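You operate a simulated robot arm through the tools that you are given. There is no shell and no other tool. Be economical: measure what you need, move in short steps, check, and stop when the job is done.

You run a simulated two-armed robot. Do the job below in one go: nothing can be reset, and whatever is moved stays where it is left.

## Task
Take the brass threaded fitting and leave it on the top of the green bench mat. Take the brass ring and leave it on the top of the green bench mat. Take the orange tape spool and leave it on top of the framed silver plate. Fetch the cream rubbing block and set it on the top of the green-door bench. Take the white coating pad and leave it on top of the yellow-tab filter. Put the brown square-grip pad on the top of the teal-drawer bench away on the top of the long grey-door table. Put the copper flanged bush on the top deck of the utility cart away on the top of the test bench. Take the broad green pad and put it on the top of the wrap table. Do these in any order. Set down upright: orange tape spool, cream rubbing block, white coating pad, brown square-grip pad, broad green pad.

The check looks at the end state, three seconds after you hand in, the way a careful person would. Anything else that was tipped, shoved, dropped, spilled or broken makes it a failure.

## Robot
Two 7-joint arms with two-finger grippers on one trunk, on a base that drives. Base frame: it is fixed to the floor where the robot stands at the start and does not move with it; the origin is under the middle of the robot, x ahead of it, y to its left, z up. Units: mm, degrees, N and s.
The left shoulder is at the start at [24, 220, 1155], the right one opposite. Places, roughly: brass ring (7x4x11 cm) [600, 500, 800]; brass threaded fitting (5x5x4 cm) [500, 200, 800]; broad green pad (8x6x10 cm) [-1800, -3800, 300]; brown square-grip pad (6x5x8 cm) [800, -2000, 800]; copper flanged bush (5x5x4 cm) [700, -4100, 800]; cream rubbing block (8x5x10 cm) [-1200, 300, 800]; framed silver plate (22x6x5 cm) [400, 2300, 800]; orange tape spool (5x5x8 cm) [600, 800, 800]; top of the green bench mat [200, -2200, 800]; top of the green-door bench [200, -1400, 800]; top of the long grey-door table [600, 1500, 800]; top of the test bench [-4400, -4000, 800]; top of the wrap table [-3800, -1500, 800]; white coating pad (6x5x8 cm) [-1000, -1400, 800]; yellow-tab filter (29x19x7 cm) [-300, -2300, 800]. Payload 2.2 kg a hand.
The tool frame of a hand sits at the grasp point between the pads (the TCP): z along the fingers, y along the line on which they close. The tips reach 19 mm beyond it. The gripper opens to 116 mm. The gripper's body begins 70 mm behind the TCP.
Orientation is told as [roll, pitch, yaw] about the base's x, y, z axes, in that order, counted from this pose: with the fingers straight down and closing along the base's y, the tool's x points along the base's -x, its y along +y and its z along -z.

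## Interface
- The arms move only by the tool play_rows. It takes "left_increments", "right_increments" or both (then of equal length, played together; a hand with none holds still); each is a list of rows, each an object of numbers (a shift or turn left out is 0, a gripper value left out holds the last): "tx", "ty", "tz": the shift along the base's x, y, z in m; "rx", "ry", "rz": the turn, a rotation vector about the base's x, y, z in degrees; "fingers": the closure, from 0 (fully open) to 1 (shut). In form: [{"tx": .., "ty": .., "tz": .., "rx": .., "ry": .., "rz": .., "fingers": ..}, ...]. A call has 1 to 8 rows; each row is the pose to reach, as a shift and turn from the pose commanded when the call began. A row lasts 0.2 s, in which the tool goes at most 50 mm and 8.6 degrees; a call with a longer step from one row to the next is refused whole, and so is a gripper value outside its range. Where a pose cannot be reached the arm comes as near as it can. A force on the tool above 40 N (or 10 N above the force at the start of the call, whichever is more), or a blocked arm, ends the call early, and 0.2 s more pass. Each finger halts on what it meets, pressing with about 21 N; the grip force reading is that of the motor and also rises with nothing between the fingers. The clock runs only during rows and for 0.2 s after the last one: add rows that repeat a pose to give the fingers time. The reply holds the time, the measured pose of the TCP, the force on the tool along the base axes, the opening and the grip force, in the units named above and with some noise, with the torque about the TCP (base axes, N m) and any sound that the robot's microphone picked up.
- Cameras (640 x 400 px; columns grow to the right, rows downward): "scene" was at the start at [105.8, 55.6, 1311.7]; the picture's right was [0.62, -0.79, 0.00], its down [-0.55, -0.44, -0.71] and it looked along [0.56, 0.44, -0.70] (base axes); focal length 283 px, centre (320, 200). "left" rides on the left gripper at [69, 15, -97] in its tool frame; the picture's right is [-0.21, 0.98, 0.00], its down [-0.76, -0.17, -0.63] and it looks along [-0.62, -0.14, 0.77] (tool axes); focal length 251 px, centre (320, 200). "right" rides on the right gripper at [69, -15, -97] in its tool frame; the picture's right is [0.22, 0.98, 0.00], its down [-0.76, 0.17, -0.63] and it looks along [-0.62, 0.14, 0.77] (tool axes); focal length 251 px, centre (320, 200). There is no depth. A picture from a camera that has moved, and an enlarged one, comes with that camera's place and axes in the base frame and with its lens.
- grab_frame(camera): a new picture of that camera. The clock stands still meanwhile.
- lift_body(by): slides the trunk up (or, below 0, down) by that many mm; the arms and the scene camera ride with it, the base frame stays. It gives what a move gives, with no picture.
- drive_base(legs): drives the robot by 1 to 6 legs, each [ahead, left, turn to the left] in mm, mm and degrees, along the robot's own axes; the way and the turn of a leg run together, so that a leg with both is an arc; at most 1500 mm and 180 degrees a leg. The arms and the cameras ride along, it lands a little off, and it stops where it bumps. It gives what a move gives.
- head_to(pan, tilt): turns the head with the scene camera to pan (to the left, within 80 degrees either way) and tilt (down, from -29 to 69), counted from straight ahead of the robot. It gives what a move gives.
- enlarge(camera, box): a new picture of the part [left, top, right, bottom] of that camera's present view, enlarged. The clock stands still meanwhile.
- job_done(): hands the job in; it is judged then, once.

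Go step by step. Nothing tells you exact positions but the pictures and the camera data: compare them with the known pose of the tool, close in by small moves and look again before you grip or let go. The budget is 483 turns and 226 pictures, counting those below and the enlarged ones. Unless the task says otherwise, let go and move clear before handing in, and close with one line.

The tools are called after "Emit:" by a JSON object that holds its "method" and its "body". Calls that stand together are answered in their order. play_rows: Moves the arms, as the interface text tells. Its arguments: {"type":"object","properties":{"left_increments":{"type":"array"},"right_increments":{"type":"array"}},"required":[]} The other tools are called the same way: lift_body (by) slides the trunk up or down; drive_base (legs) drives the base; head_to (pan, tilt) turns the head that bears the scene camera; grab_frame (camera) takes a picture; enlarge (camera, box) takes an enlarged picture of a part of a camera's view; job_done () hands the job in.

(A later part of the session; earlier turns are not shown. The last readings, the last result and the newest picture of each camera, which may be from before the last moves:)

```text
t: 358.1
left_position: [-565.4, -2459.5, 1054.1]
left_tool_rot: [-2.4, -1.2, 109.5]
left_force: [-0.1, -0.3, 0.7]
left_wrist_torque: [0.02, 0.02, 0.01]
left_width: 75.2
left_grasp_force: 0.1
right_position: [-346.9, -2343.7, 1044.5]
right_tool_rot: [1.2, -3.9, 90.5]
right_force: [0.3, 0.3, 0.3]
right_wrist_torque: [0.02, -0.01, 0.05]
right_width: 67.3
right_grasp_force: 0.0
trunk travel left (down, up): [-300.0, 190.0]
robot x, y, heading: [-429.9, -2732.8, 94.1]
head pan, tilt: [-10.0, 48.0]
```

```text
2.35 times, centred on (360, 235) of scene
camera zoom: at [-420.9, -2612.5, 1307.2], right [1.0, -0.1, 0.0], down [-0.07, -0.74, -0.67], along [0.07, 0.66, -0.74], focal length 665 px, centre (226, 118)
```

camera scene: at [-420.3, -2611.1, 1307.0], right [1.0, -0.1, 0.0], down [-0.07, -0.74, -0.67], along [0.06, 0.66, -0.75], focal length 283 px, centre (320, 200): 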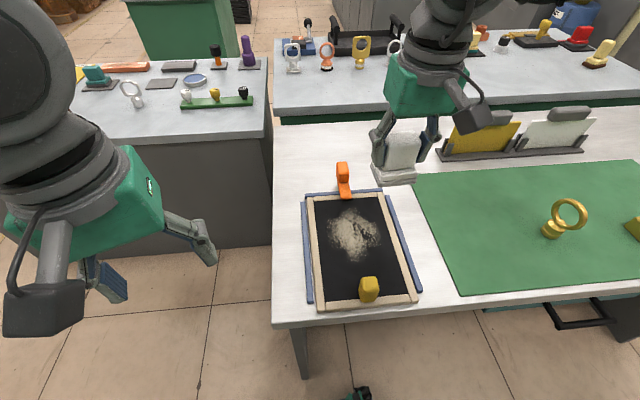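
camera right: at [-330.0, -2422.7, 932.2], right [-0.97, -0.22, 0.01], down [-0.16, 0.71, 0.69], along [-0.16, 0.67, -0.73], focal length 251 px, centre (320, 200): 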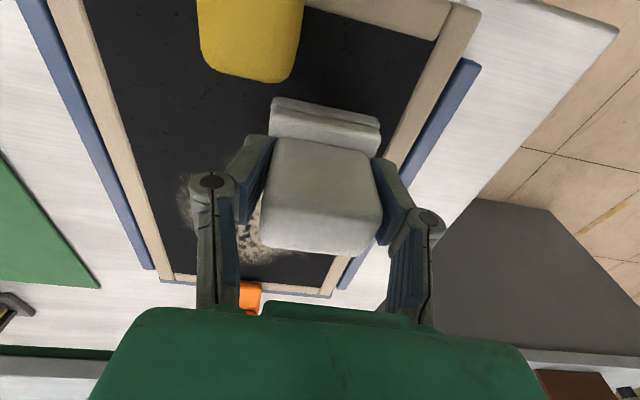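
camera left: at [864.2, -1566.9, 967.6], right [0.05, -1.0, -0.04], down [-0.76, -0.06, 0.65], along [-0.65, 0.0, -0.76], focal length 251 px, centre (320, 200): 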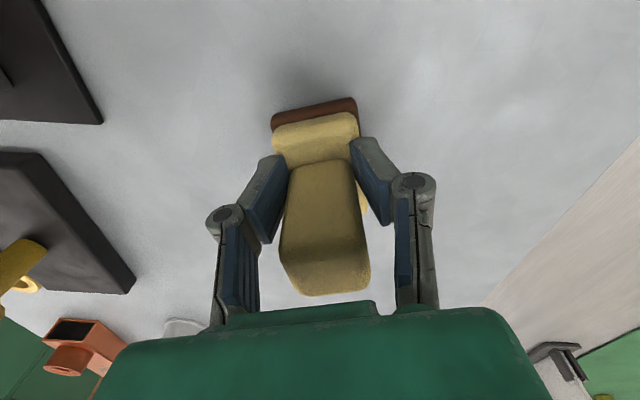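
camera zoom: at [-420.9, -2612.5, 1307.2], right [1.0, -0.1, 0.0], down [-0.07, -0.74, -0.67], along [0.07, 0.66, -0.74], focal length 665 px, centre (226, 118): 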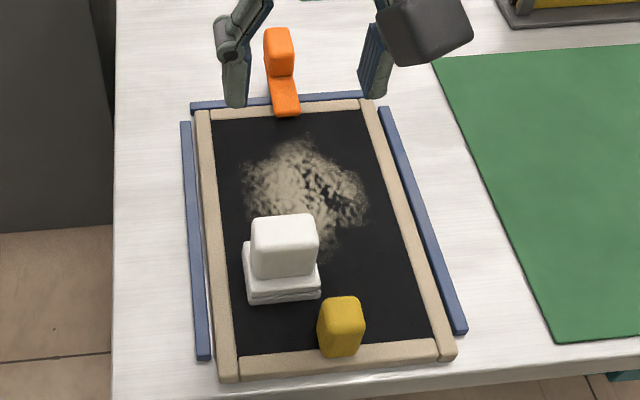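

The white pad sits flat on the filter mesh. Next is the copper bush on the utility cart near (700, -4100).

Emit:
{"method": "play_rows", "body": {"right_increments": [{"ty": -0.04, "tz": 0.01}, {"ty": -0.08, "tz": 0.02}, {"ty": -0.1, "tz": 0.02, "fingers": 0.1}]}}

Emit:
{"method": "drive_base", "body": {"legs": [[-200, 0, 0], [0, 0, -94], [1130, 0, 0], [0, 0, -90]]}}

Emit:
{"method": "head_to", "body": {"pan": 0, "tilt": 30}}

Emit:
{"method": "grab_frame", "body": {"camera": "scene"}}

```text
t: 358.9
left_position: [-565.5, -2457.8, 1052.5]
left_tool_rot: [-2.4, -1.0, 109.5]
left_force: [0.3, 0.4, -0.2]
left_wrist_torque: [0.0, -0.01, 0.01]
left_width: 75.5
left_grasp_force: 0.0
right_position: [-346.6, -2442.9, 1062.9]
right_tool_rot: [1.3, -4.0, 90.4]
right_force: [0.4, -0.1, 0.0]
right_wrist_torque: [0.02, -0.05, 0.0]
right_width: 104.2
right_grasp_force: 0.1
trunk travel left (down, up): [-300.0, 190.0]
robot x, y, heading: [-421.7, -2731.6, 94.3]
head pan, tilt: [-10.0, 48.0]
```

```text
t: 373.8
left_position: [852.7, -3202.4, 1053.6]
left_tool_rot: [-2.4, -1.1, -76.0]
left_force: [0.4, 0.2, 0.6]
left_wrist_torque: [0.01, 0.01, -0.03]
left_width: 75.6
left_grasp_force: 0.1
right_position: [636.0, -3196.3, 1062.7]
right_tool_rot: [1.2, -3.9, -95.1]
right_force: [-1.0, 0.9, 0.1]
right_wrist_torque: [0.0, 0.0, 0.0]
right_width: 104.4
right_grasp_force: 0.0
trunk travel left (down, up): [-300.0, 190.0]
robot x, y, heading: [738.8, -2918.9, -91.2]
head pan, tilt: [-10.0, 48.0]
```

```text
t: 374.6
left_position: [855.1, -3199.7, 1053.6]
left_tool_rot: [-2.4, -1.1, -76.0]
left_force: [-0.1, -0.8, -0.4]
left_wrist_torque: [-0.01, 0.03, 0.04]
left_width: 75.4
left_grasp_force: 0.1
right_position: [636.6, -3195.6, 1061.9]
right_tool_rot: [1.3, -4.0, -95.1]
right_force: [0.6, -0.4, -0.5]
right_wrist_torque: [-0.01, 0.0, 0.01]
right_width: 104.6
right_grasp_force: 0.1
trunk travel left (down, up): [-300.0, 190.0]
robot x, y, heading: [742.9, -2916.6, -91.0]
head pan, tilt: [0.0, 30.0]
```

```text
120 pictures are left
camera scene: at [737.3, -3049.1, 1333.8], right [-1.0, 0.02, 0.0], down [0.01, 0.5, -0.86], along [-0.02, -0.86, -0.5], focal length 283 px, centre (320, 200)
```

scene: 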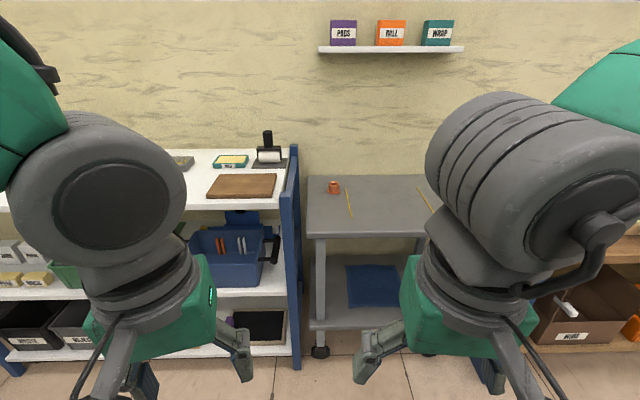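

The bush stands on the grey cart top at about (660, -4035), between the rack and the packing shelf. I'll pull the left hand in and approach carefully without touching the wheeled cart.

Emit:
{"method": "play_rows", "body": {"left_increments": [{"ty": 0.03, "tz": 0.02}, {"ty": 0.05, "tz": 0.04}, {"ty": 0.06, "tz": 0.06}]}}

Emit:
{"method": "drive_base", "body": {"legs": [[430, 0, 1]]}}

Emit:
{"method": "head_to", "body": {"pan": -5, "tilt": 45}}

Emit:
{"method": "grab_frame", "body": {"camera": "scene"}}

Emit:
{"method": "grab_frame", "body": {"camera": "right"}}

```text
t: 375.4
left_position: [855.0, -3142.6, 1112.7]
left_tool_rot: [-2.5, -1.1, -76.0]
left_force: [0.3, 0.6, -0.2]
left_wrist_torque: [0.01, 0.01, 0.0]
left_width: 75.5
left_grasp_force: 0.0
right_position: [637.2, -3194.9, 1062.2]
right_tool_rot: [1.1, -4.0, -95.1]
right_force: [0.6, 1.5, -0.6]
right_wrist_torque: [0.03, 0.01, 0.02]
right_width: 104.7
right_grasp_force: 0.0
trunk travel left (down, up): [-300.0, 190.0]
robot x, y, heading: [738.2, -2915.8, -91.2]
head pan, tilt: [0.0, 30.0]
```

```text
t: 378.0
left_position: [851.8, -3571.1, 1112.6]
left_tool_rot: [-2.6, -1.1, -75.1]
left_force: [-0.6, -0.5, -0.1]
left_wrist_torque: [0.01, 0.01, 0.02]
left_width: 75.2
left_grasp_force: 0.0
right_position: [636.7, -3628.1, 1062.4]
right_tool_rot: [1.3, -4.0, -94.2]
right_force: [-0.3, 0.3, -1.0]
right_wrist_torque: [0.03, -0.01, 0.0]
right_width: 104.3
right_grasp_force: 0.1
trunk travel left (down, up): [-300.0, 190.0]
robot x, y, heading: [736.2, -3348.8, -90.3]
head pan, tilt: [0.0, 30.0]
```

```text
t: 378.8
left_position: [850.8, -3569.0, 1113.8]
left_tool_rot: [-2.6, -1.1, -75.2]
left_force: [0.2, 0.0, -0.5]
left_wrist_torque: [0.0, -0.01, -0.01]
left_width: 75.4
left_grasp_force: 0.0
right_position: [634.8, -3626.4, 1063.2]
right_tool_rot: [1.2, -4.1, -94.1]
right_force: [-0.9, 0.5, 0.2]
right_wrist_torque: [0.04, -0.02, -0.02]
right_width: 104.4
right_grasp_force: 0.1
trunk travel left (down, up): [-300.0, 190.0]
robot x, y, heading: [737.2, -3349.3, -90.0]
head pan, tilt: [-5.0, 45.0]
```

```text
119 pictures are left
camera scene: at [727.6, -3471.0, 1311.3], right [-1.0, 0.09, 0.0], down [0.06, 0.71, -0.71], along [-0.06, -0.7, -0.71], focal length 283 px, centre (320, 200)
```

scene: 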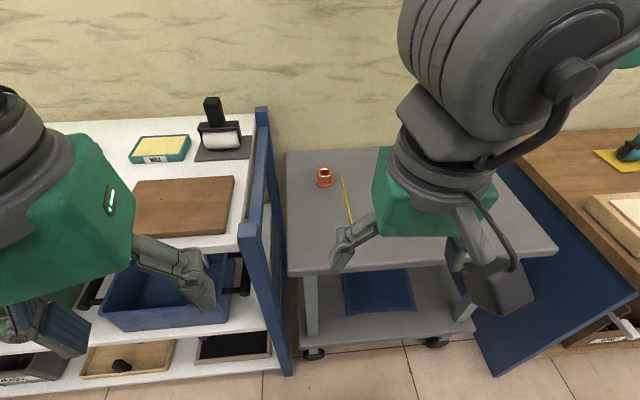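

```text
118 pictures are left
camera right: at [622.7, -3551.7, 1152.4], right [0.99, 0.14, 0.01], down [0.1, -0.72, 0.69], along [0.1, -0.68, -0.73], focal length 251 px, centre (320, 200)
```

right: 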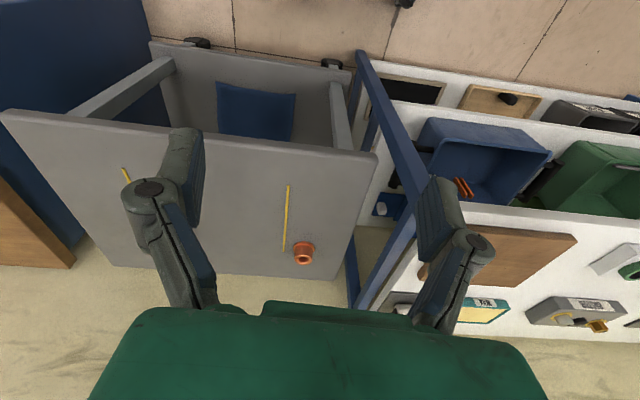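

Triangulation puts the bush at (658, -4102) and the cart top near 745, with its front edge at y≈-3803. I'll move ahead 190 mm to y≈-3540.

Emit:
{"method": "drive_base", "body": {"legs": [[190, 0, 0]]}}

Emit:
{"method": "play_rows", "body": {"right_increments": [{"ty": -0.04, "tx": 0.005}, {"ty": -0.08, "tx": 0.01}, {"ty": -0.12, "tx": 0.015}, {"ty": -0.16, "tx": 0.018}, {"ty": -0.2, "tx": 0.018, "tz": -0.02}, {"ty": -0.23, "tx": 0.018, "tz": -0.05}, {"ty": -0.25, "tx": 0.018, "tz": -0.09}, {"ty": -0.25, "tx": 0.018, "tz": -0.12}]}}

Emit:
{"method": "grab_frame", "body": {"camera": "right"}}

Emit:
{"method": "grab_frame", "body": {"camera": "scene"}}

```text
t: 380.6
left_position: [852.3, -3757.0, 1113.2]
left_tool_rot: [-2.6, -1.2, -75.0]
left_force: [-0.6, -0.7, -0.1]
left_wrist_torque: [-0.01, 0.05, 0.03]
left_width: 75.3
left_grasp_force: 0.0
right_position: [636.0, -3815.6, 1063.4]
right_tool_rot: [1.1, -4.3, -94.2]
right_force: [0.1, -0.1, -0.2]
right_wrist_torque: [-0.02, 0.04, -0.03]
right_width: 104.3
right_grasp_force: 0.0
trunk travel left (down, up): [-300.0, 190.0]
robot x, y, heading: [734.2, -3538.1, -90.4]
head pan, tilt: [-5.0, 45.0]
stopped in leg 1: the robot was blocked; the commanded pose is now the measured one
```

```text
t: 382.4
left_position: [852.0, -3756.4, 1114.2]
left_tool_rot: [-2.6, -1.4, -75.0]
left_force: [-0.5, 0.7, 0.1]
left_wrist_torque: [0.03, -0.03, -0.02]
left_width: 75.2
left_grasp_force: 0.1
right_position: [650.4, -4065.4, 944.5]
right_tool_rot: [1.2, -4.3, -94.2]
right_force: [0.4, -0.2, 0.0]
right_wrist_torque: [0.02, 0.01, 0.0]
right_width: 104.2
right_grasp_force: 0.2
trunk travel left (down, up): [-300.0, 190.0]
robot x, y, heading: [735.1, -3542.0, -90.4]
head pan, tilt: [-5.0, 45.0]
```

```text
117 pictures are left
camera right: at [637.9, -3990.3, 1032.6], right [0.99, 0.14, 0.0], down [0.1, -0.72, 0.69], along [0.1, -0.68, -0.72], focal length 251 px, centre (320, 200)
```

right: 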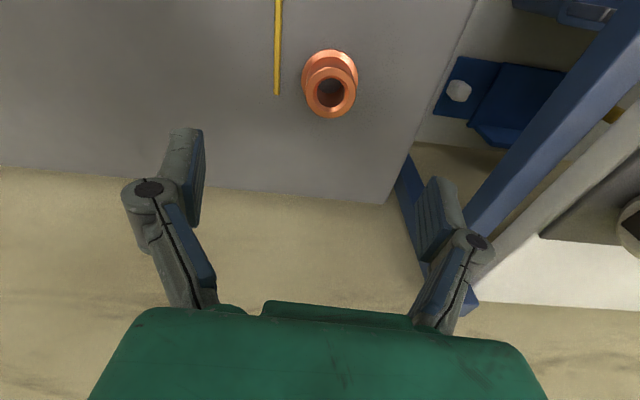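

```text
116 pictures are left
camera scene: at [727.0, -3663.3, 1311.2], right [-1.0, 0.09, 0.0], down [0.06, 0.71, -0.7], along [-0.07, -0.7, -0.71], focal length 283 px, centre (320, 200)
```

scene: 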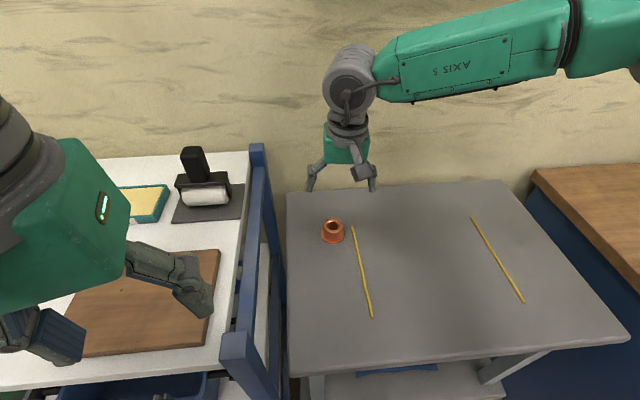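

The base stopped just as it reached the cart edge, so I'll back off 15 mm. A better fix puts the cart top at about 792 and the bush at (657, -4062).

Emit:
{"method": "drive_base", "body": {"legs": [[-15, 0, 0]]}}

Emit:
{"method": "play_rows", "body": {"right_increments": [{}, {}, {"tx": 0.004, "ty": -0.005, "tz": -0.02}, {"tx": 0.008, "ty": -0.01, "tz": -0.04}, {"tx": 0.008, "ty": -0.01, "tz": -0.04}]}}

Emit:
{"method": "grab_frame", "body": {"camera": "right"}}

Emit:
{"method": "enlarge", "body": {"camera": "scene", "box": [270, 130, 430, 260]}}

```text
t: 383.1
left_position: [852.4, -3743.4, 1112.6]
left_tool_rot: [-2.6, -1.2, -75.0]
left_force: [-0.1, 0.1, 0.5]
left_wrist_torque: [0.01, -0.01, -0.01]
left_width: 75.2
left_grasp_force: 0.0
right_position: [651.0, -4052.1, 941.4]
right_tool_rot: [1.2, -4.3, -94.3]
right_force: [-0.5, 0.5, 0.4]
right_wrist_torque: [0.04, 0.04, 0.0]
right_width: 104.2
right_grasp_force: 0.0
trunk travel left (down, up): [-300.0, 190.0]
robot x, y, heading: [733.4, -3523.1, -90.4]
head pan, tilt: [-5.0, 45.0]
```

```text
t: 384.3
left_position: [851.9, -3739.0, 1114.5]
left_tool_rot: [-2.6, -1.5, -75.0]
left_force: [0.1, -0.3, 0.2]
left_wrist_torque: [0.01, 0.01, -0.02]
left_width: 75.5
left_grasp_force: 0.0
right_position: [659.4, -4058.1, 905.1]
right_tool_rot: [1.3, -4.5, -94.2]
right_force: [0.2, 0.1, -0.8]
right_wrist_torque: [0.02, -0.01, -0.02]
right_width: 104.4
right_grasp_force: 0.0
trunk travel left (down, up): [-300.0, 190.0]
robot x, y, heading: [737.0, -3525.1, -90.1]
head pan, tilt: [-5.0, 45.0]
```

```text
115 pictures are left
camera right: at [647.6, -3981.9, 994.0], right [0.99, 0.14, 0.0], down [0.1, -0.71, 0.69], along [0.1, -0.69, -0.72], focal length 251 px, centre (320, 200)
```

right: 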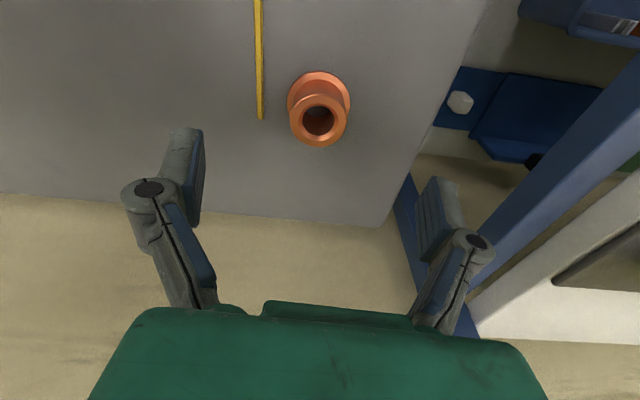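

```text
3.08 times, centred on (350, 195) of scene
camera zoom: at [727.5, -3647.5, 1311.3], right [-1.0, 0.09, 0.0], down [0.06, 0.71, -0.71], along [-0.06, -0.7, -0.71], focal length 870 px, centre (228, 215)
```

zoom: 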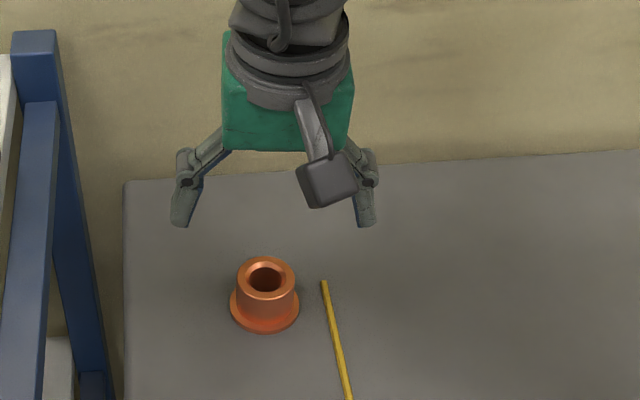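

The bush is right below the hand. A pencil lies just west of it, so I'll narrow the opening, keep the tips above pencil height, and grip the neck.

Emit:
{"method": "play_rows", "body": {"right_increments": [{"fingers": 0.45}, {"tx": -0.001, "ty": -0.001, "tz": -0.03}, {"tx": -0.001, "ty": -0.001, "tz": -0.06}, {"tx": -0.001, "ty": -0.001, "tz": -0.078}, {"tx": -0.001, "ty": -0.001, "tz": -0.078}]}}

Emit:
{"method": "grab_frame", "body": {"camera": "right"}}

Emit:
{"method": "enlarge", "body": {"camera": "scene", "box": [270, 130, 430, 260]}}

```text
t: 385.5
left_position: [852.0, -3739.5, 1115.4]
left_tool_rot: [-2.6, -1.4, -75.0]
left_force: [-0.4, 0.4, 0.6]
left_wrist_torque: [0.0, -0.04, 0.0]
left_width: 75.7
left_grasp_force: 0.1
right_position: [657.3, -4059.4, 825.4]
right_tool_rot: [1.2, -4.4, -94.2]
right_force: [0.1, 0.1, -0.8]
right_wrist_torque: [-0.02, 0.02, -0.03]
right_width: 63.6
right_grasp_force: 0.1
trunk travel left (down, up): [-300.0, 190.0]
robot x, y, heading: [737.5, -3524.7, -90.2]
head pan, tilt: [-5.0, 45.0]
```

```text
113 pictures are left
camera right: at [645.1, -3983.0, 914.3], right [0.99, 0.14, 0.0], down [0.1, -0.71, 0.69], along [0.1, -0.69, -0.72], focal length 251 px, centre (320, 200)
```

right: 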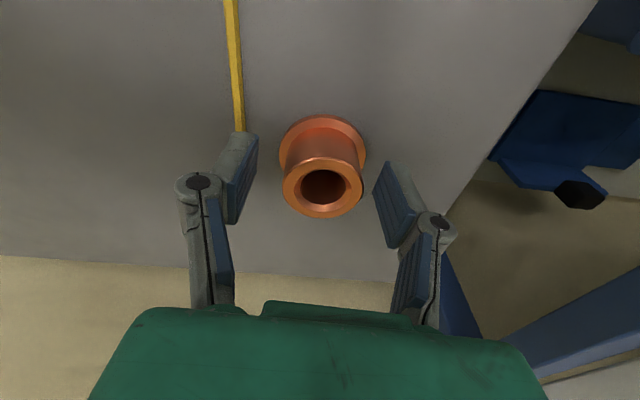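

```text
3.08 times, centred on (350, 195) of scene
camera zoom: at [727.3, -3648.2, 1311.2], right [-1.0, 0.09, 0.0], down [0.06, 0.71, -0.7], along [-0.06, -0.7, -0.71], focal length 870 px, centre (228, 215)
```

zoom: 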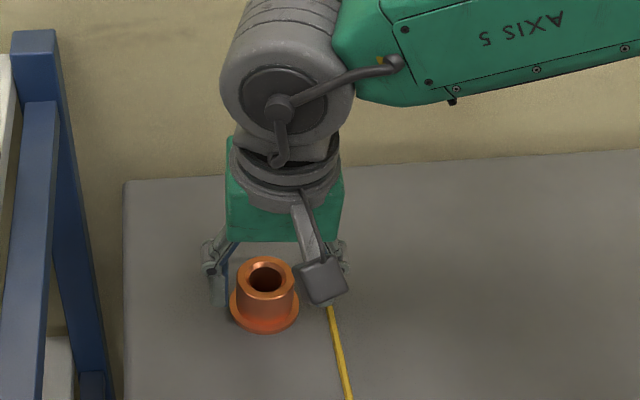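

Emit:
{"method": "play_rows", "body": {"right_increments": [{"fingers": 0.6}, {"fingers": 0.95}, {"fingers": 0.95}, {"fingers": 0.95}]}}

Emit:
{"method": "play_rows", "body": {"right_increments": [{"tz": 0.02}, {"tz": 0.06}, {"tz": 0.1}, {"tz": 0.14}, {"tz": 0.18}, {"tz": 0.21, "ty": 0.03}, {"tz": 0.22, "ty": 0.07}, {"tz": 0.22, "ty": 0.11}]}}

Emit:
{"method": "grab_frame", "body": {"camera": "scene"}}

```text
t: 386.5
left_position: [851.9, -3738.1, 1114.3]
left_tool_rot: [-2.6, -1.3, -74.9]
left_force: [0.3, 0.0, 0.6]
left_wrist_torque: [-0.05, 0.02, 0.01]
left_width: 75.5
left_grasp_force: 0.0
right_position: [657.5, -4058.6, 826.0]
right_tool_rot: [1.2, -4.4, -94.1]
right_force: [0.7, 0.4, 0.9]
right_wrist_torque: [-0.09, 0.02, 0.07]
right_width: 43.4
right_grasp_force: 20.9
trunk travel left (down, up): [-300.0, 190.0]
robot x, y, heading: [736.5, -3525.2, -90.0]
head pan, tilt: [-5.0, 45.0]
```

```text
t: 388.3
left_position: [851.4, -3738.9, 1114.6]
left_tool_rot: [-2.6, -1.5, -74.9]
left_force: [-0.5, 0.3, 0.1]
left_wrist_torque: [0.01, -0.02, 0.0]
left_width: 75.3
left_grasp_force: 0.1
right_position: [656.5, -3948.4, 1047.1]
right_tool_rot: [1.1, -4.5, -94.2]
right_force: [-0.5, -0.1, -0.5]
right_wrist_torque: [0.0, 0.02, -0.01]
right_width: 43.5
right_grasp_force: 21.4
trunk travel left (down, up): [-300.0, 190.0]
robot x, y, heading: [740.3, -3528.0, -90.2]
head pan, tilt: [-5.0, 45.0]
```

```text
111 pictures are left
camera scene: at [726.9, -3646.6, 1311.3], right [-1.0, 0.09, 0.0], down [0.06, 0.71, -0.71], along [-0.06, -0.7, -0.71], focal length 283 px, centre (320, 200)
```

scene: 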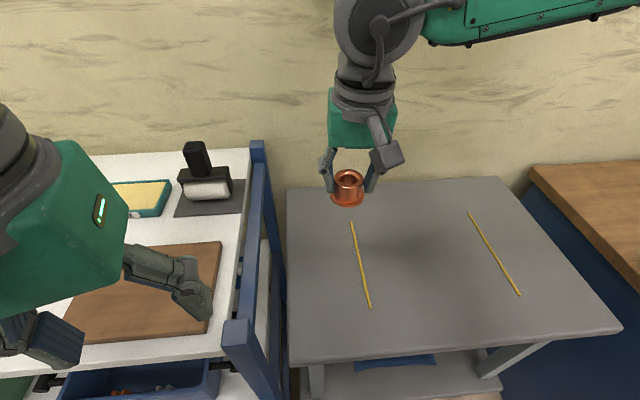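

The bush is in hand. Now I'll back out and drive west to look at the broad green pad on the shelf's lower deck.

Emit:
{"method": "play_rows", "body": {"right_increments": [{"ty": 0.04, "tz": 0.01}, {"ty": 0.08, "tz": 0.02}, {"ty": 0.12, "tz": 0.02}]}}

Emit:
{"method": "drive_base", "body": {"legs": [[-600, 0, 0], [0, 0, -90], [1100, 0, 0], [900, 0, 0]]}}

Emit:
{"method": "head_to", "body": {"pan": 50, "tilt": 35}}

Emit:
{"method": "grab_frame", "body": {"camera": "scene"}}

```text
t: 389.1
left_position: [852.7, -3738.9, 1114.3]
left_tool_rot: [-2.7, -1.5, -75.0]
left_force: [-0.1, 0.2, -0.1]
left_wrist_torque: [-0.01, 0.0, -0.01]
left_width: 75.3
left_grasp_force: 0.0
right_position: [657.5, -3829.1, 1067.9]
right_tool_rot: [1.1, -4.5, -94.2]
right_force: [-0.3, 0.3, -0.8]
right_wrist_torque: [0.0, -0.01, 0.01]
right_width: 43.5
right_grasp_force: 21.1
trunk travel left (down, up): [-300.0, 190.0]
robot x, y, heading: [730.7, -3521.4, -90.3]
head pan, tilt: [-5.0, 45.0]
```

```text
t: 405.9
left_position: [-1465.1, -3048.6, 1116.0]
left_tool_rot: [-2.5, -1.3, -164.5]
left_force: [-1.1, 0.4, -0.5]
left_wrist_torque: [-0.01, 0.01, -0.02]
left_width: 75.7
left_grasp_force: 0.1
right_position: [-1557.0, -2855.5, 1066.3]
right_tool_rot: [1.2, -4.5, 176.5]
right_force: [0.5, 0.0, -1.4]
right_wrist_torque: [0.01, -0.02, 0.0]
right_width: 43.4
right_grasp_force: 21.2
trunk travel left (down, up): [-300.0, 190.0]
robot x, y, heading: [-1252.3, -2929.6, -179.7]
head pan, tilt: [-5.0, 45.0]
```

```text
t: 407.1
left_position: [-1463.6, -3048.4, 1115.0]
left_tool_rot: [-2.7, -1.6, -164.4]
left_force: [0.2, 0.3, 0.0]
left_wrist_torque: [0.0, 0.0, 0.03]
left_width: 75.1
left_grasp_force: 0.0
right_position: [-1555.2, -2854.5, 1067.9]
right_tool_rot: [1.1, -4.5, 176.4]
right_force: [0.7, 0.5, -2.1]
right_wrist_torque: [0.0, -0.01, 0.02]
right_width: 43.4
right_grasp_force: 21.4
trunk travel left (down, up): [-300.0, 190.0]
robot x, y, heading: [-1253.5, -2926.6, -180.0]
head pan, tilt: [50.0, 35.0]
```

```text
110 pictures are left
camera scene: at [-1351.3, -2998.3, 1326.1], right [-0.77, 0.64, 0.0], down [0.37, 0.44, -0.82], along [-0.52, -0.63, -0.58], focal length 283 px, centre (320, 200)
```

scene: 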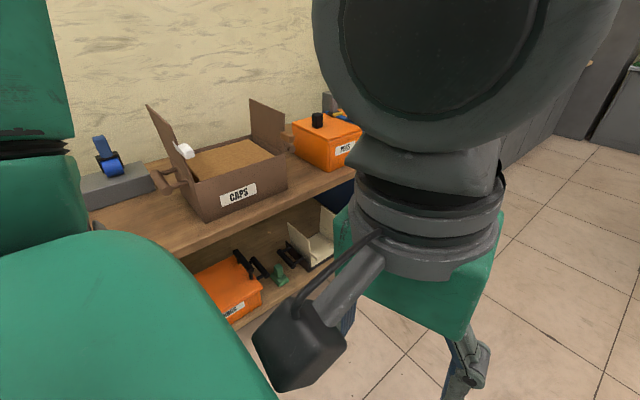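

The green pad is at about (-1737, -3747, 320), between an orange and a cream bin. I'll drive to face it.

Emit:
{"method": "drive_base", "body": {"legs": [[560, 0, 0], [0, 0, 90]]}}

Emit:
{"method": "head_to", "body": {"pan": 0, "tilt": 40}}

Emit:
{"method": "grab_frame", "body": {"camera": "scene"}}

```text
t: 414.1
left_position: [-1689.4, -3145.4, 1114.5]
left_tool_rot: [-2.7, -1.6, -74.3]
left_force: [-0.1, -0.9, -0.1]
left_wrist_torque: [0.01, 0.02, 0.0]
left_width: 75.3
left_grasp_force: 0.1
right_position: [-1883.0, -3239.2, 1067.2]
right_tool_rot: [1.2, -4.6, -93.4]
right_force: [0.1, -0.6, -1.8]
right_wrist_torque: [0.02, 0.01, 0.0]
right_width: 43.2
right_grasp_force: 20.8
trunk travel left (down, up): [-300.0, 190.0]
robot x, y, heading: [-1807.6, -2936.9, -89.6]
head pan, tilt: [50.0, 35.0]
```

```text
t: 415.3
left_position: [-1690.9, -3144.8, 1115.3]
left_tool_rot: [-2.6, -1.5, -74.3]
left_force: [0.0, -0.6, -0.6]
left_wrist_torque: [0.0, -0.03, 0.01]
left_width: 75.7
left_grasp_force: 0.0
right_position: [-1883.6, -3236.9, 1067.8]
right_tool_rot: [1.3, -4.6, -93.4]
right_force: [-0.3, -0.3, -1.7]
right_wrist_torque: [0.06, 0.0, 0.01]
right_width: 43.3
right_grasp_force: 20.4
trunk travel left (down, up): [-300.0, 190.0]
robot x, y, heading: [-1808.5, -2936.0, -89.6]
head pan, tilt: [0.0, 40.0]
```

```text
109 pictures are left
camera scene: at [-1808.3, -3061.6, 1318.5], right [-1.0, -0.01, 0.0], down [-0.01, 0.64, -0.76], along [0.01, -0.76, -0.64], focal length 283 px, centre (320, 200)
```

scene: 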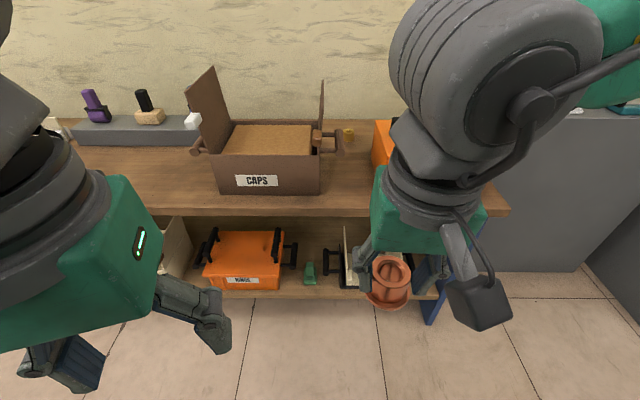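

Emit:
{"method": "enlarge", "body": {"camera": "scene", "box": [250, 210, 370, 300]}}

```text
4.44 times, centred on (310, 255) of scene
camera zoom: at [-1808.3, -3061.6, 1318.5], right [-1.0, -0.01, 0.0], down [-0.01, 0.64, -0.76], along [0.01, -0.76, -0.64], focal length 1257 px, centre (364, -44)
```

zoom: 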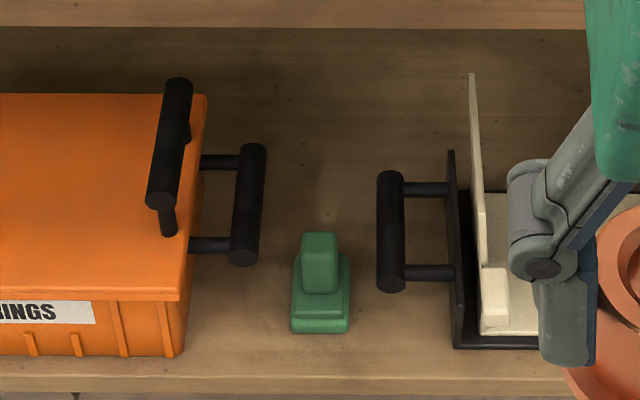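

The pad stands near the front of the lower deck with handles close on both sides. I'll tuck the right hand back, square the left hand, then drive up and lower the trunk.

Emit:
{"method": "play_rows", "body": {"right_increments": [{"ty": 0.03, "tz": 0.03}, {"ty": 0.06, "tz": 0.06}, {"ty": 0.09, "tz": 0.09}, {"ty": 0.11, "tz": 0.1}], "left_increments": [{"rz": -5}, {"rz": -10}, {"rz": -15.5, "ty": 0.01}, {"rz": -15.5, "ty": 0.02}]}}

Emit:
{"method": "drive_base", "body": {"legs": [[380, 0, 0]]}}

Emit:
{"method": "head_to", "body": {"pan": 5, "tilt": 62}}

Emit:
{"method": "grab_frame", "body": {"camera": "scene"}}

```text
t: 416.1
left_position: [-1693.3, -3142.0, 1118.3]
left_tool_rot: [-3.2, -2.2, -87.1]
left_force: [6.5, -27.2, -6.8]
left_wrist_torque: [2.14, 0.78, -1.0]
left_width: 75.1
left_grasp_force: 0.1
right_position: [-1881.7, -3157.3, 1146.5]
right_tool_rot: [1.0, -4.6, -93.3]
right_force: [0.2, 0.2, -0.9]
right_wrist_torque: [0.01, 0.0, -0.03]
right_width: 43.5
right_grasp_force: 21.1
trunk travel left (down, up): [-300.0, 190.0]
robot x, y, heading: [-1806.6, -2937.4, -89.4]
head pan, tilt: [0.0, 40.0]
stopped in row 3 (left hand): the force on the tool passed its limit at 59 N (the readings are from after the stop); the commanded pose is now the measured one
```

```text
t: 417.6
left_position: [-1691.2, -3321.8, 1119.2]
left_tool_rot: [-3.5, -2.9, -87.0]
left_force: [2.3, -16.1, -1.5]
left_wrist_torque: [1.35, 0.31, -0.51]
left_width: 75.5
left_grasp_force: 0.2
right_position: [-1881.2, -3328.5, 1148.6]
right_tool_rot: [1.2, -5.0, -93.0]
right_force: [0.6, -0.7, -2.2]
right_wrist_torque: [0.09, -0.01, -0.02]
right_width: 43.4
right_grasp_force: 21.6
trunk travel left (down, up): [-300.0, 190.0]
robot x, y, heading: [-1804.0, -3109.3, -89.3]
head pan, tilt: [0.0, 40.0]
stopped in leg 1: the force on the tool passed its limit at 42 N (the readings are from after the stop); the commanded pose is now the measured one
```

```text
t: 418.5
left_position: [-1691.3, -3320.8, 1119.8]
left_tool_rot: [-3.5, -3.4, -86.9]
left_force: [5.0, -77.5, -13.6]
left_wrist_torque: [6.38, 0.64, -1.51]
left_width: 75.6
left_grasp_force: 0.1
right_position: [-1882.4, -3328.8, 1147.1]
right_tool_rot: [0.8, -4.9, -93.4]
right_force: [-0.6, 0.3, -1.6]
right_wrist_torque: [-0.01, 0.0, -0.04]
right_width: 43.4
right_grasp_force: 21.4
trunk travel left (down, up): [-300.0, 190.0]
robot x, y, heading: [-1805.9, -3113.9, -89.4]
head pan, tilt: [5.0, 62.0]
```

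```text
107 pictures are left
camera scene: at [-1806.1, -3237.3, 1317.3], right [-1.0, -0.02, 0.0], down [-0.01, 0.66, -0.76], along [0.01, -0.75, -0.66], focal length 283 px, centre (320, 200)
```

scene: 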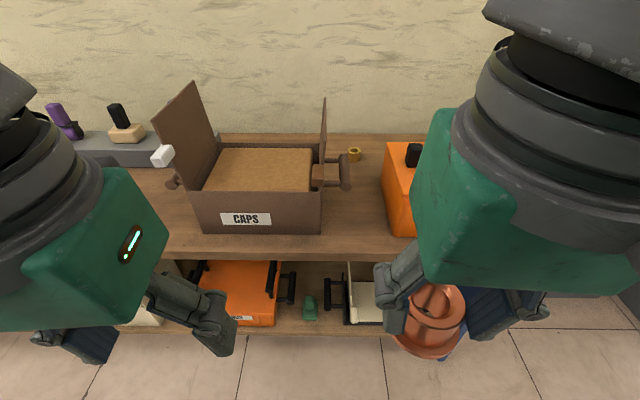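

The left hand is pressed against my own body, from being too close in. I'll move it outward at once.

Emit:
{"method": "play_rows", "body": {"left_increments": [{"ty": -0.02}, {"ty": -0.04}, {"ty": -0.06}, {"ty": -0.08}]}}

```text
t: 419.5
left_position: [-1690.3, -3400.9, 1119.0]
left_tool_rot: [-3.3, -2.9, -86.9]
left_force: [0.2, -0.7, 0.7]
left_wrist_torque: [0.01, -0.04, -0.01]
left_width: 75.4
left_grasp_force: 0.1
right_position: [-1882.1, -3332.4, 1145.8]
right_tool_rot: [1.0, -4.8, -93.4]
right_force: [-0.3, 0.2, -2.7]
right_wrist_torque: [0.02, 0.0, -0.03]
right_width: 43.2
right_grasp_force: 20.9
trunk travel left (down, up): [-300.0, 190.0]
robot x, y, heading: [-1810.1, -3111.5, -89.3]
head pan, tilt: [5.0, 62.0]
```

Free again. I'll lower the trunk here, in the open, before approaching the shelf.

Emit:
{"method": "lift_body", "body": {"by": -300}}

Emit:
{"method": "play_rows", "body": {"left_increments": [{"tz": -0.04, "rx": -6}, {"tz": -0.08, "rx": -13}, {"tz": -0.12, "rx": -20}, {"tz": -0.16, "rx": -27}, {"tz": -0.2, "rx": -34}, {"tz": -0.24, "rx": -41}, {"tz": -0.28, "rx": -45}, {"tz": -0.31, "rx": -45}]}}

Emit:
{"method": "grab_frame", "body": {"camera": "scene"}}

Emit:
{"method": "grab_frame", "body": {"camera": "left"}}

```text
t: 422.5
left_position: [-1689.5, -3399.9, 820.4]
left_tool_rot: [-3.4, -3.1, -86.9]
left_force: [0.7, 0.2, 0.7]
left_wrist_torque: [-0.02, 0.0, 0.02]
left_width: 75.4
left_grasp_force: 0.0
right_position: [-1881.5, -3329.6, 845.7]
right_tool_rot: [0.9, -4.8, -93.4]
right_force: [0.1, -0.4, -1.3]
right_wrist_torque: [0.0, 0.0, 0.02]
right_width: 43.2
right_grasp_force: 21.2
trunk travel left (down, up): [0.0, 490.0]
robot x, y, heading: [-1806.8, -3115.2, -89.2]
head pan, tilt: [5.0, 62.0]
```

```text
t: 424.3
left_position: [-1692.2, -3398.7, 506.1]
left_tool_rot: [-6.8, -48.0, -85.3]
left_force: [0.3, -1.0, -0.2]
left_wrist_torque: [-0.02, -0.01, -0.03]
left_width: 75.4
left_grasp_force: 0.1
left hand out of reach, approached as far as the arm can: row 3, 4, 5, 6, 7
right_position: [-1884.0, -3330.6, 844.7]
right_tool_rot: [0.9, -4.7, -93.6]
right_force: [0.8, 0.4, -2.2]
right_wrist_torque: [0.03, -0.02, 0.02]
right_width: 43.4
right_grasp_force: 21.1
trunk travel left (down, up): [0.0, 490.0]
robot x, y, heading: [-1806.9, -3112.4, -89.2]
head pan, tilt: [5.0, 62.0]
```

```text
106 pictures are left
camera scene: at [-1805.4, -3237.8, 1016.4], right [-1.0, -0.03, 0.0], down [-0.02, 0.66, -0.75], along [0.02, -0.75, -0.66], focal length 283 px, centre (320, 200)
```

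scene: 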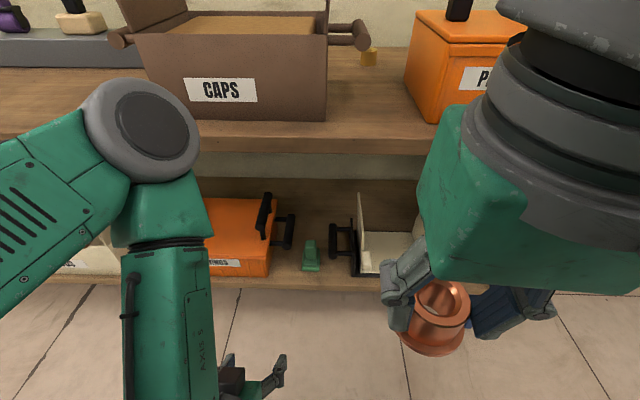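

```text
105 pictures are left
camera left: at [-1675.2, -3281.4, 519.4], right [0.99, -0.15, 0.08], down [-0.09, -0.03, 1.0], along [-0.15, -0.99, -0.04], focal length 251 px, centre (320, 200)
```

left: 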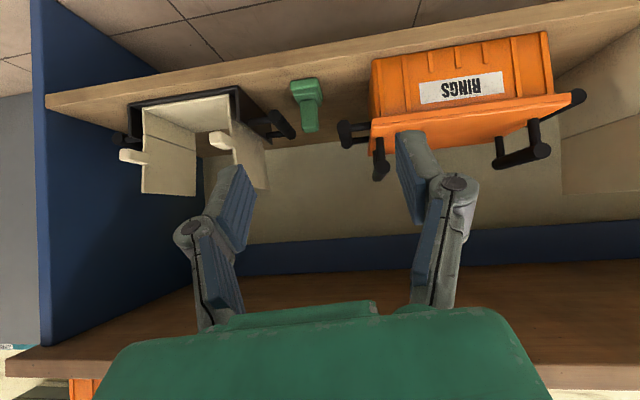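

Now the left camera looks straight at the pad, at about x=-1761, front y=-3757, with the deck at z≈262. I'll enlarge to check the clearance to the bin handles.

Emit:
{"method": "enlarge", "body": {"camera": "left", "box": [230, 60, 390, 180]}}

Emit:
{"method": "enlarge", "body": {"camera": "scene", "box": [250, 190, 370, 290]}}

```text
3.33 times, centred on (310, 120) of left
camera zoom: at [-1675.2, -3281.4, 519.4], right [0.99, -0.15, 0.08], down [-0.09, -0.03, 1.0], along [-0.15, -0.99, -0.04], focal length 838 px, centre (353, 467)
```

zoom: 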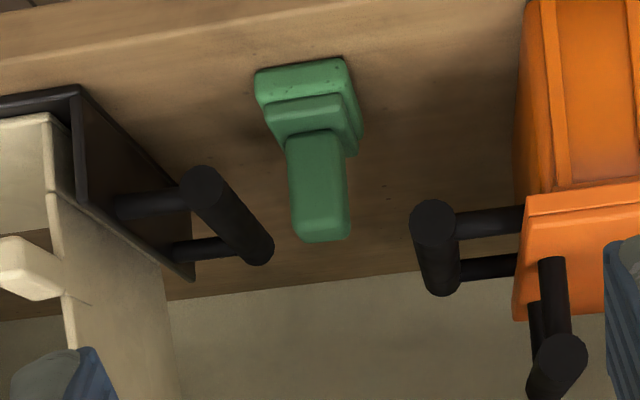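

```text
4.00 times, centred on (310, 240) of scene
camera zoom: at [-1805.4, -3237.8, 1016.4], right [-1.0, -0.03, 0.0], down [-0.02, 0.66, -0.75], along [0.02, -0.75, -0.66], focal length 1131 px, centre (360, 40)
```

zoom: 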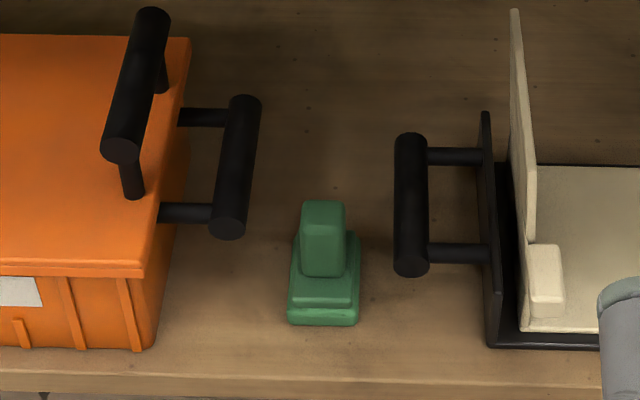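

Handles leave about 56 mm either side of the pad centre, and the pad's grip is about 37 mm wide at (-1763, -3787). I'll shift the base a little, level the closing axis and set a narrow opening.

Emit:
{"method": "drive_base", "body": {"legs": [[80, -80, 0]]}}

Emit:
{"method": "play_rows", "body": {"left_increments": [{}, {}, {"ry": -4.5, "fingers": 0.46}, {"ry": -4.5, "tx": 0.0, "ty": -0.04, "tz": -0.01}, {"ry": -4.5, "ty": -0.08, "tz": -0.02}, {"ry": -4.5, "ty": -0.08, "tz": -0.02}]}}

Emit:
{"method": "grab_frame", "body": {"camera": "left"}}

Emit:
{"method": "grab_frame", "body": {"camera": "scene"}}

```text
t: 425.5
left_position: [-1762.3, -3479.9, 505.4]
left_tool_rot: [-7.4, -47.8, -84.8]
left_force: [1.3, 0.6, 0.3]
left_wrist_torque: [-0.02, 0.01, -0.03]
left_width: 75.4
left_grasp_force: 0.1
right_position: [-1951.0, -3410.5, 844.3]
right_tool_rot: [-0.2, -4.6, -93.4]
right_force: [0.8, 0.8, -1.0]
right_wrist_torque: [0.02, 0.05, 0.03]
right_width: 43.7
right_grasp_force: 20.8
trunk travel left (down, up): [0.0, 490.0]
robot x, y, heading: [-1882.2, -3190.2, -89.4]
head pan, tilt: [5.0, 62.0]
```

```text
t: 426.9
left_position: [-1762.4, -3558.1, 487.9]
left_tool_rot: [-0.3, -48.2, -90.0]
left_force: [0.0, 0.2, -0.4]
left_wrist_torque: [-0.01, 0.06, -0.03]
left_width: 62.3
left_grasp_force: 0.1
right_position: [-1952.4, -3408.8, 844.5]
right_tool_rot: [0.3, -4.7, -93.4]
right_force: [0.3, 0.7, -2.1]
right_wrist_torque: [0.01, 0.08, -0.02]
right_width: 43.6
right_grasp_force: 21.2
trunk travel left (down, up): [0.0, 490.0]
robot x, y, heading: [-1879.3, -3193.3, -89.2]
head pan, tilt: [5.0, 62.0]
```

```text
102 pictures are left
camera left: at [-1747.3, -3439.7, 500.8], right [0.98, -0.15, 0.16], down [-0.16, -0.03, 0.99], along [-0.14, -0.99, -0.06], focal length 251 px, centre (320, 200)
```

left: 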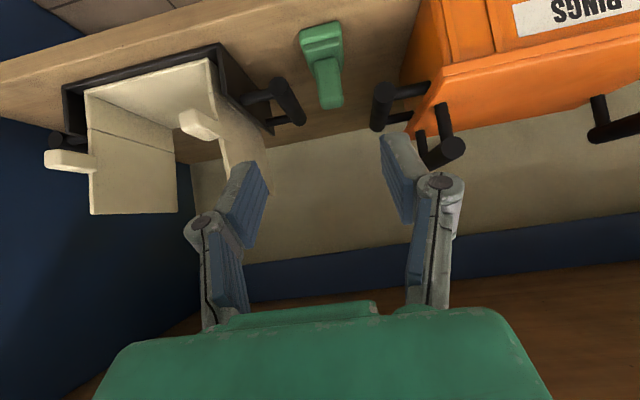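

```text
101 pictures are left
camera scene: at [-1861.6, -3298.2, 990.3], right [-0.99, -0.17, 0.01], down [-0.15, 0.86, -0.48], along [0.07, -0.47, -0.88], focal length 283 px, centre (320, 200)
```

scene: 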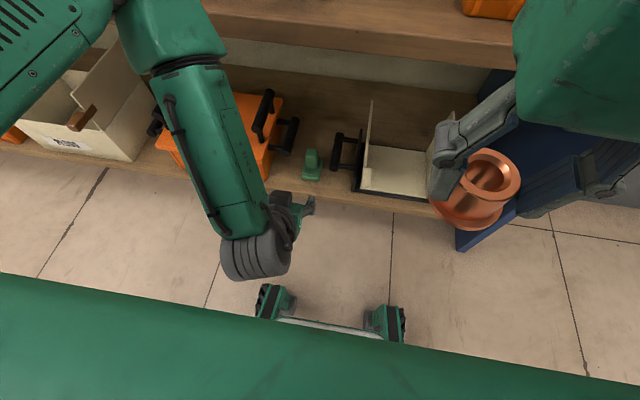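

The hand is square. Now I'll extend toward the pad along the tool axis, stopping short to check.

Emit:
{"method": "play_rows", "body": {"left_increments": [{"ty": -0.035, "tz": -0.017}, {"ty": -0.07, "tz": -0.034}, {"ty": -0.105, "tz": -0.051}, {"ty": -0.138, "tz": -0.068}, {"ty": -0.138, "tz": -0.068}]}}

Emit:
{"method": "grab_frame", "body": {"camera": "left"}}

Emit:
{"method": "grab_frame", "body": {"camera": "scene"}}

```text
t: 428.1
left_position: [-1772.9, -3698.2, 422.2]
left_tool_rot: [0.7, -48.2, -90.9]
left_force: [0.0, 0.3, -0.7]
left_wrist_torque: [0.03, -0.02, 0.0]
left_width: 62.6
left_grasp_force: 0.1
right_position: [-1966.8, -3409.1, 842.3]
right_tool_rot: [0.9, -4.6, -93.6]
right_force: [0.2, -0.2, -1.6]
right_wrist_torque: [0.03, -0.01, 0.0]
right_width: 43.6
right_grasp_force: 21.2
trunk travel left (down, up): [0.0, 490.0]
robot x, y, heading: [-1883.3, -3195.5, -89.5]
head pan, tilt: [5.0, 62.0]
```

```text
100 pictures are left
camera left: at [-1757.6, -3579.9, 435.1], right [0.97, -0.15, 0.17], down [-0.17, -0.03, 0.98], along [-0.14, -0.99, -0.06], focal length 251 px, centre (320, 200)
```

left: 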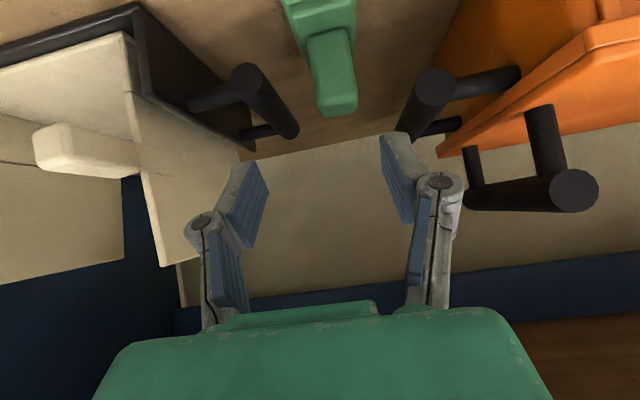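

```text
99 pictures are left
camera scene: at [-1878.6, -3298.6, 990.4], right [-0.98, -0.18, -0.01], down [-0.15, 0.86, -0.48], along [0.09, -0.47, -0.88], focal length 283 px, centre (320, 200)
```

scene: 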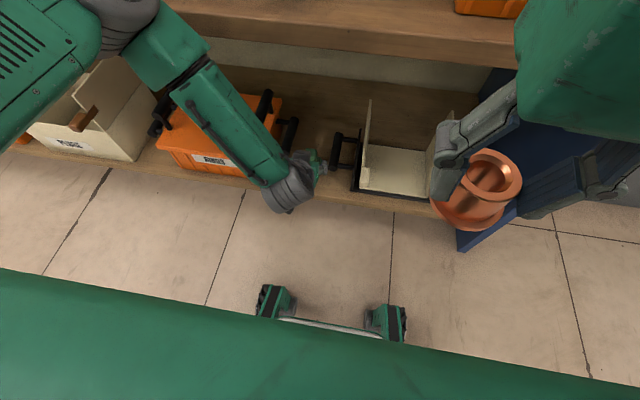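

Emit:
{"method": "play_rows", "body": {"left_increments": [{}, {}, {}, {}, {}, {}, {}, {}]}}

Emit:
{"method": "play_rows", "body": {"left_increments": [{}, {}, {}, {}, {}, {}, {}, {}]}}

Emit:
{"method": "play_rows", "body": {"left_increments": [{}, {}, {}, {}, {}, {}, {}, {}]}}

```text
t: 429.9
left_position: [-1771.8, -3697.0, 422.3]
left_tool_rot: [0.5, -48.2, -90.7]
left_force: [-0.3, -0.3, -0.1]
left_wrist_torque: [0.01, 0.01, 0.01]
left_width: 62.7
left_grasp_force: 0.1
right_position: [-1963.2, -3409.1, 843.7]
right_tool_rot: [0.7, -4.8, -93.4]
right_force: [0.2, 0.4, -1.5]
right_wrist_torque: [0.02, 0.06, 0.0]
right_width: 43.3
right_grasp_force: 21.0
trunk travel left (down, up): [0.0, 490.0]
robot x, y, heading: [-1882.8, -3192.9, -89.4]
head pan, tilt: [5.0, 62.0]
```

```text
t: 431.7
left_position: [-1770.3, -3697.8, 421.2]
left_tool_rot: [0.5, -48.1, -90.7]
left_force: [-0.1, -0.5, 0.5]
left_wrist_torque: [0.02, -0.01, -0.02]
left_width: 62.6
left_grasp_force: 0.1
right_position: [-1964.0, -3408.4, 844.6]
right_tool_rot: [0.7, -4.7, -93.4]
right_force: [-0.1, -0.1, -0.6]
right_wrist_torque: [0.02, 0.02, 0.01]
right_width: 43.1
right_grasp_force: 21.1
trunk travel left (down, up): [0.0, 490.0]
robot x, y, heading: [-1883.9, -3193.0, -89.7]
head pan, tilt: [5.0, 62.0]
```

```text
t: 433.5
left_position: [-1770.6, -3697.5, 423.1]
left_tool_rot: [0.6, -48.2, -90.7]
left_force: [0.0, 0.3, 0.3]
left_wrist_torque: [0.0, -0.01, 0.03]
left_width: 62.3
left_grasp_force: 0.0
right_position: [-1963.2, -3408.7, 842.7]
right_tool_rot: [0.6, -4.6, -93.4]
right_force: [-0.1, 0.0, -1.3]
right_wrist_torque: [0.0, -0.01, 0.0]
right_width: 43.4
right_grasp_force: 21.6
trunk travel left (down, up): [0.0, 490.0]
robot x, y, heading: [-1886.7, -3190.4, -89.3]
head pan, tilt: [5.0, 62.0]
```

Settled. I'll advance halfway with a +11 mm shift in x.

Emit:
{"method": "play_rows", "body": {"left_increments": [{"tx": 0.011, "ty": -0.015, "tz": -0.014}, {"tx": 0.011, "ty": -0.03, "tz": -0.028}, {"tx": 0.011, "ty": -0.045, "tz": -0.042}, {"tx": 0.011, "ty": -0.045, "tz": -0.042}]}}

Emit:
{"method": "grab_frame", "body": {"camera": "left"}}

Emit:
{"method": "enlarge", "body": {"camera": "scene", "box": [240, 90, 380, 220]}}

```text
t: 434.5
left_position: [-1758.3, -3742.3, 378.8]
left_tool_rot: [0.5, -48.2, -90.8]
left_force: [-0.4, -0.6, -0.3]
left_wrist_torque: [-0.03, -0.01, 0.03]
left_width: 62.5
left_grasp_force: 0.1
right_position: [-1963.7, -3408.8, 844.7]
right_tool_rot: [0.7, -4.7, -93.5]
right_force: [1.2, 0.5, -1.1]
right_wrist_torque: [-0.02, -0.04, 0.02]
right_width: 43.4
right_grasp_force: 20.8
trunk travel left (down, up): [0.0, 490.0]
robot x, y, heading: [-1886.7, -3191.7, -89.6]
head pan, tilt: [5.0, 62.0]
```

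```text
98 pictures are left
camera left: at [-1743.5, -3624.4, 391.8], right [0.97, -0.15, 0.17], down [-0.17, -0.03, 0.98], along [-0.14, -0.99, -0.06], focal length 251 px, centre (320, 200)
```

left: 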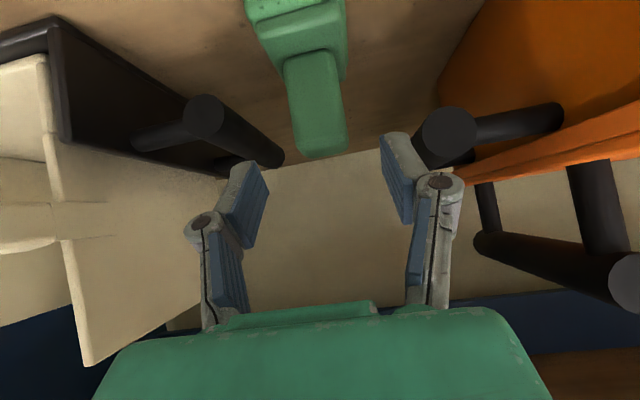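

```text
3.08 times, centred on (310, 155) of scene
camera zoom: at [-1874.1, -3298.5, 990.0], right [-0.99, -0.17, 0.0], down [-0.15, 0.87, -0.47], along [0.08, -0.47, -0.88], focal length 870 px, centre (351, 338)
```

zoom: 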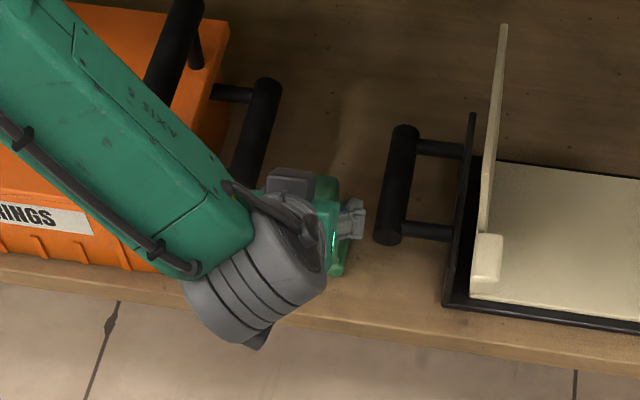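

Clearance to the east handle is tight, so I'll narrow the opening a little more and go in to just (-1759, -3779, 342).

Emit:
{"method": "play_rows", "body": {"left_increments": [{"fingers": 0.53}, {"tx": -0.001, "ty": -0.013, "tz": -0.013}, {"tx": -0.001, "ty": -0.026, "tz": -0.026}, {"tx": -0.001, "ty": -0.037, "tz": -0.037}, {"tx": -0.001, "ty": -0.037, "tz": -0.037}]}}

Emit:
{"method": "grab_frame", "body": {"camera": "left"}}

```text
t: 435.7
left_position: [-1760.0, -3778.1, 342.3]
left_tool_rot: [0.5, -48.2, -90.8]
left_force: [-0.9, 0.2, -0.9]
left_wrist_torque: [0.02, 0.01, 0.01]
left_width: 54.5
left_grasp_force: 0.0
right_position: [-1963.6, -3409.4, 844.0]
right_tool_rot: [0.7, -4.6, -93.4]
right_force: [0.4, -0.1, -1.6]
right_wrist_torque: [0.06, -0.01, 0.01]
right_width: 43.2
right_grasp_force: 20.4
trunk travel left (down, up): [0.0, 490.0]
robot x, y, heading: [-1882.1, -3193.3, -89.4]
head pan, tilt: [5.0, 62.0]
```

```text
96 pictures are left
camera left: at [-1744.8, -3660.7, 354.7], right [0.97, -0.15, 0.17], down [-0.17, -0.03, 0.98], along [-0.14, -0.99, -0.06], focal length 251 px, centre (320, 200)
```

left: 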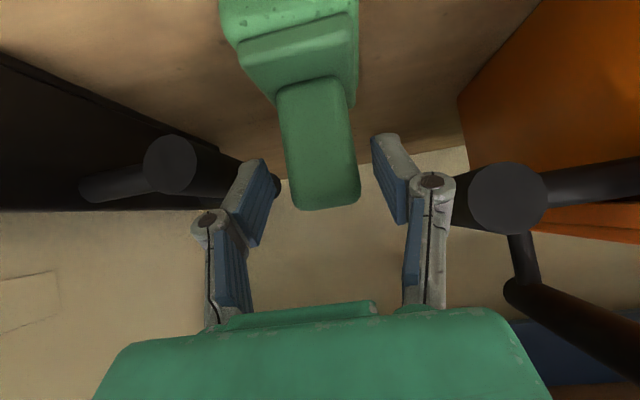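

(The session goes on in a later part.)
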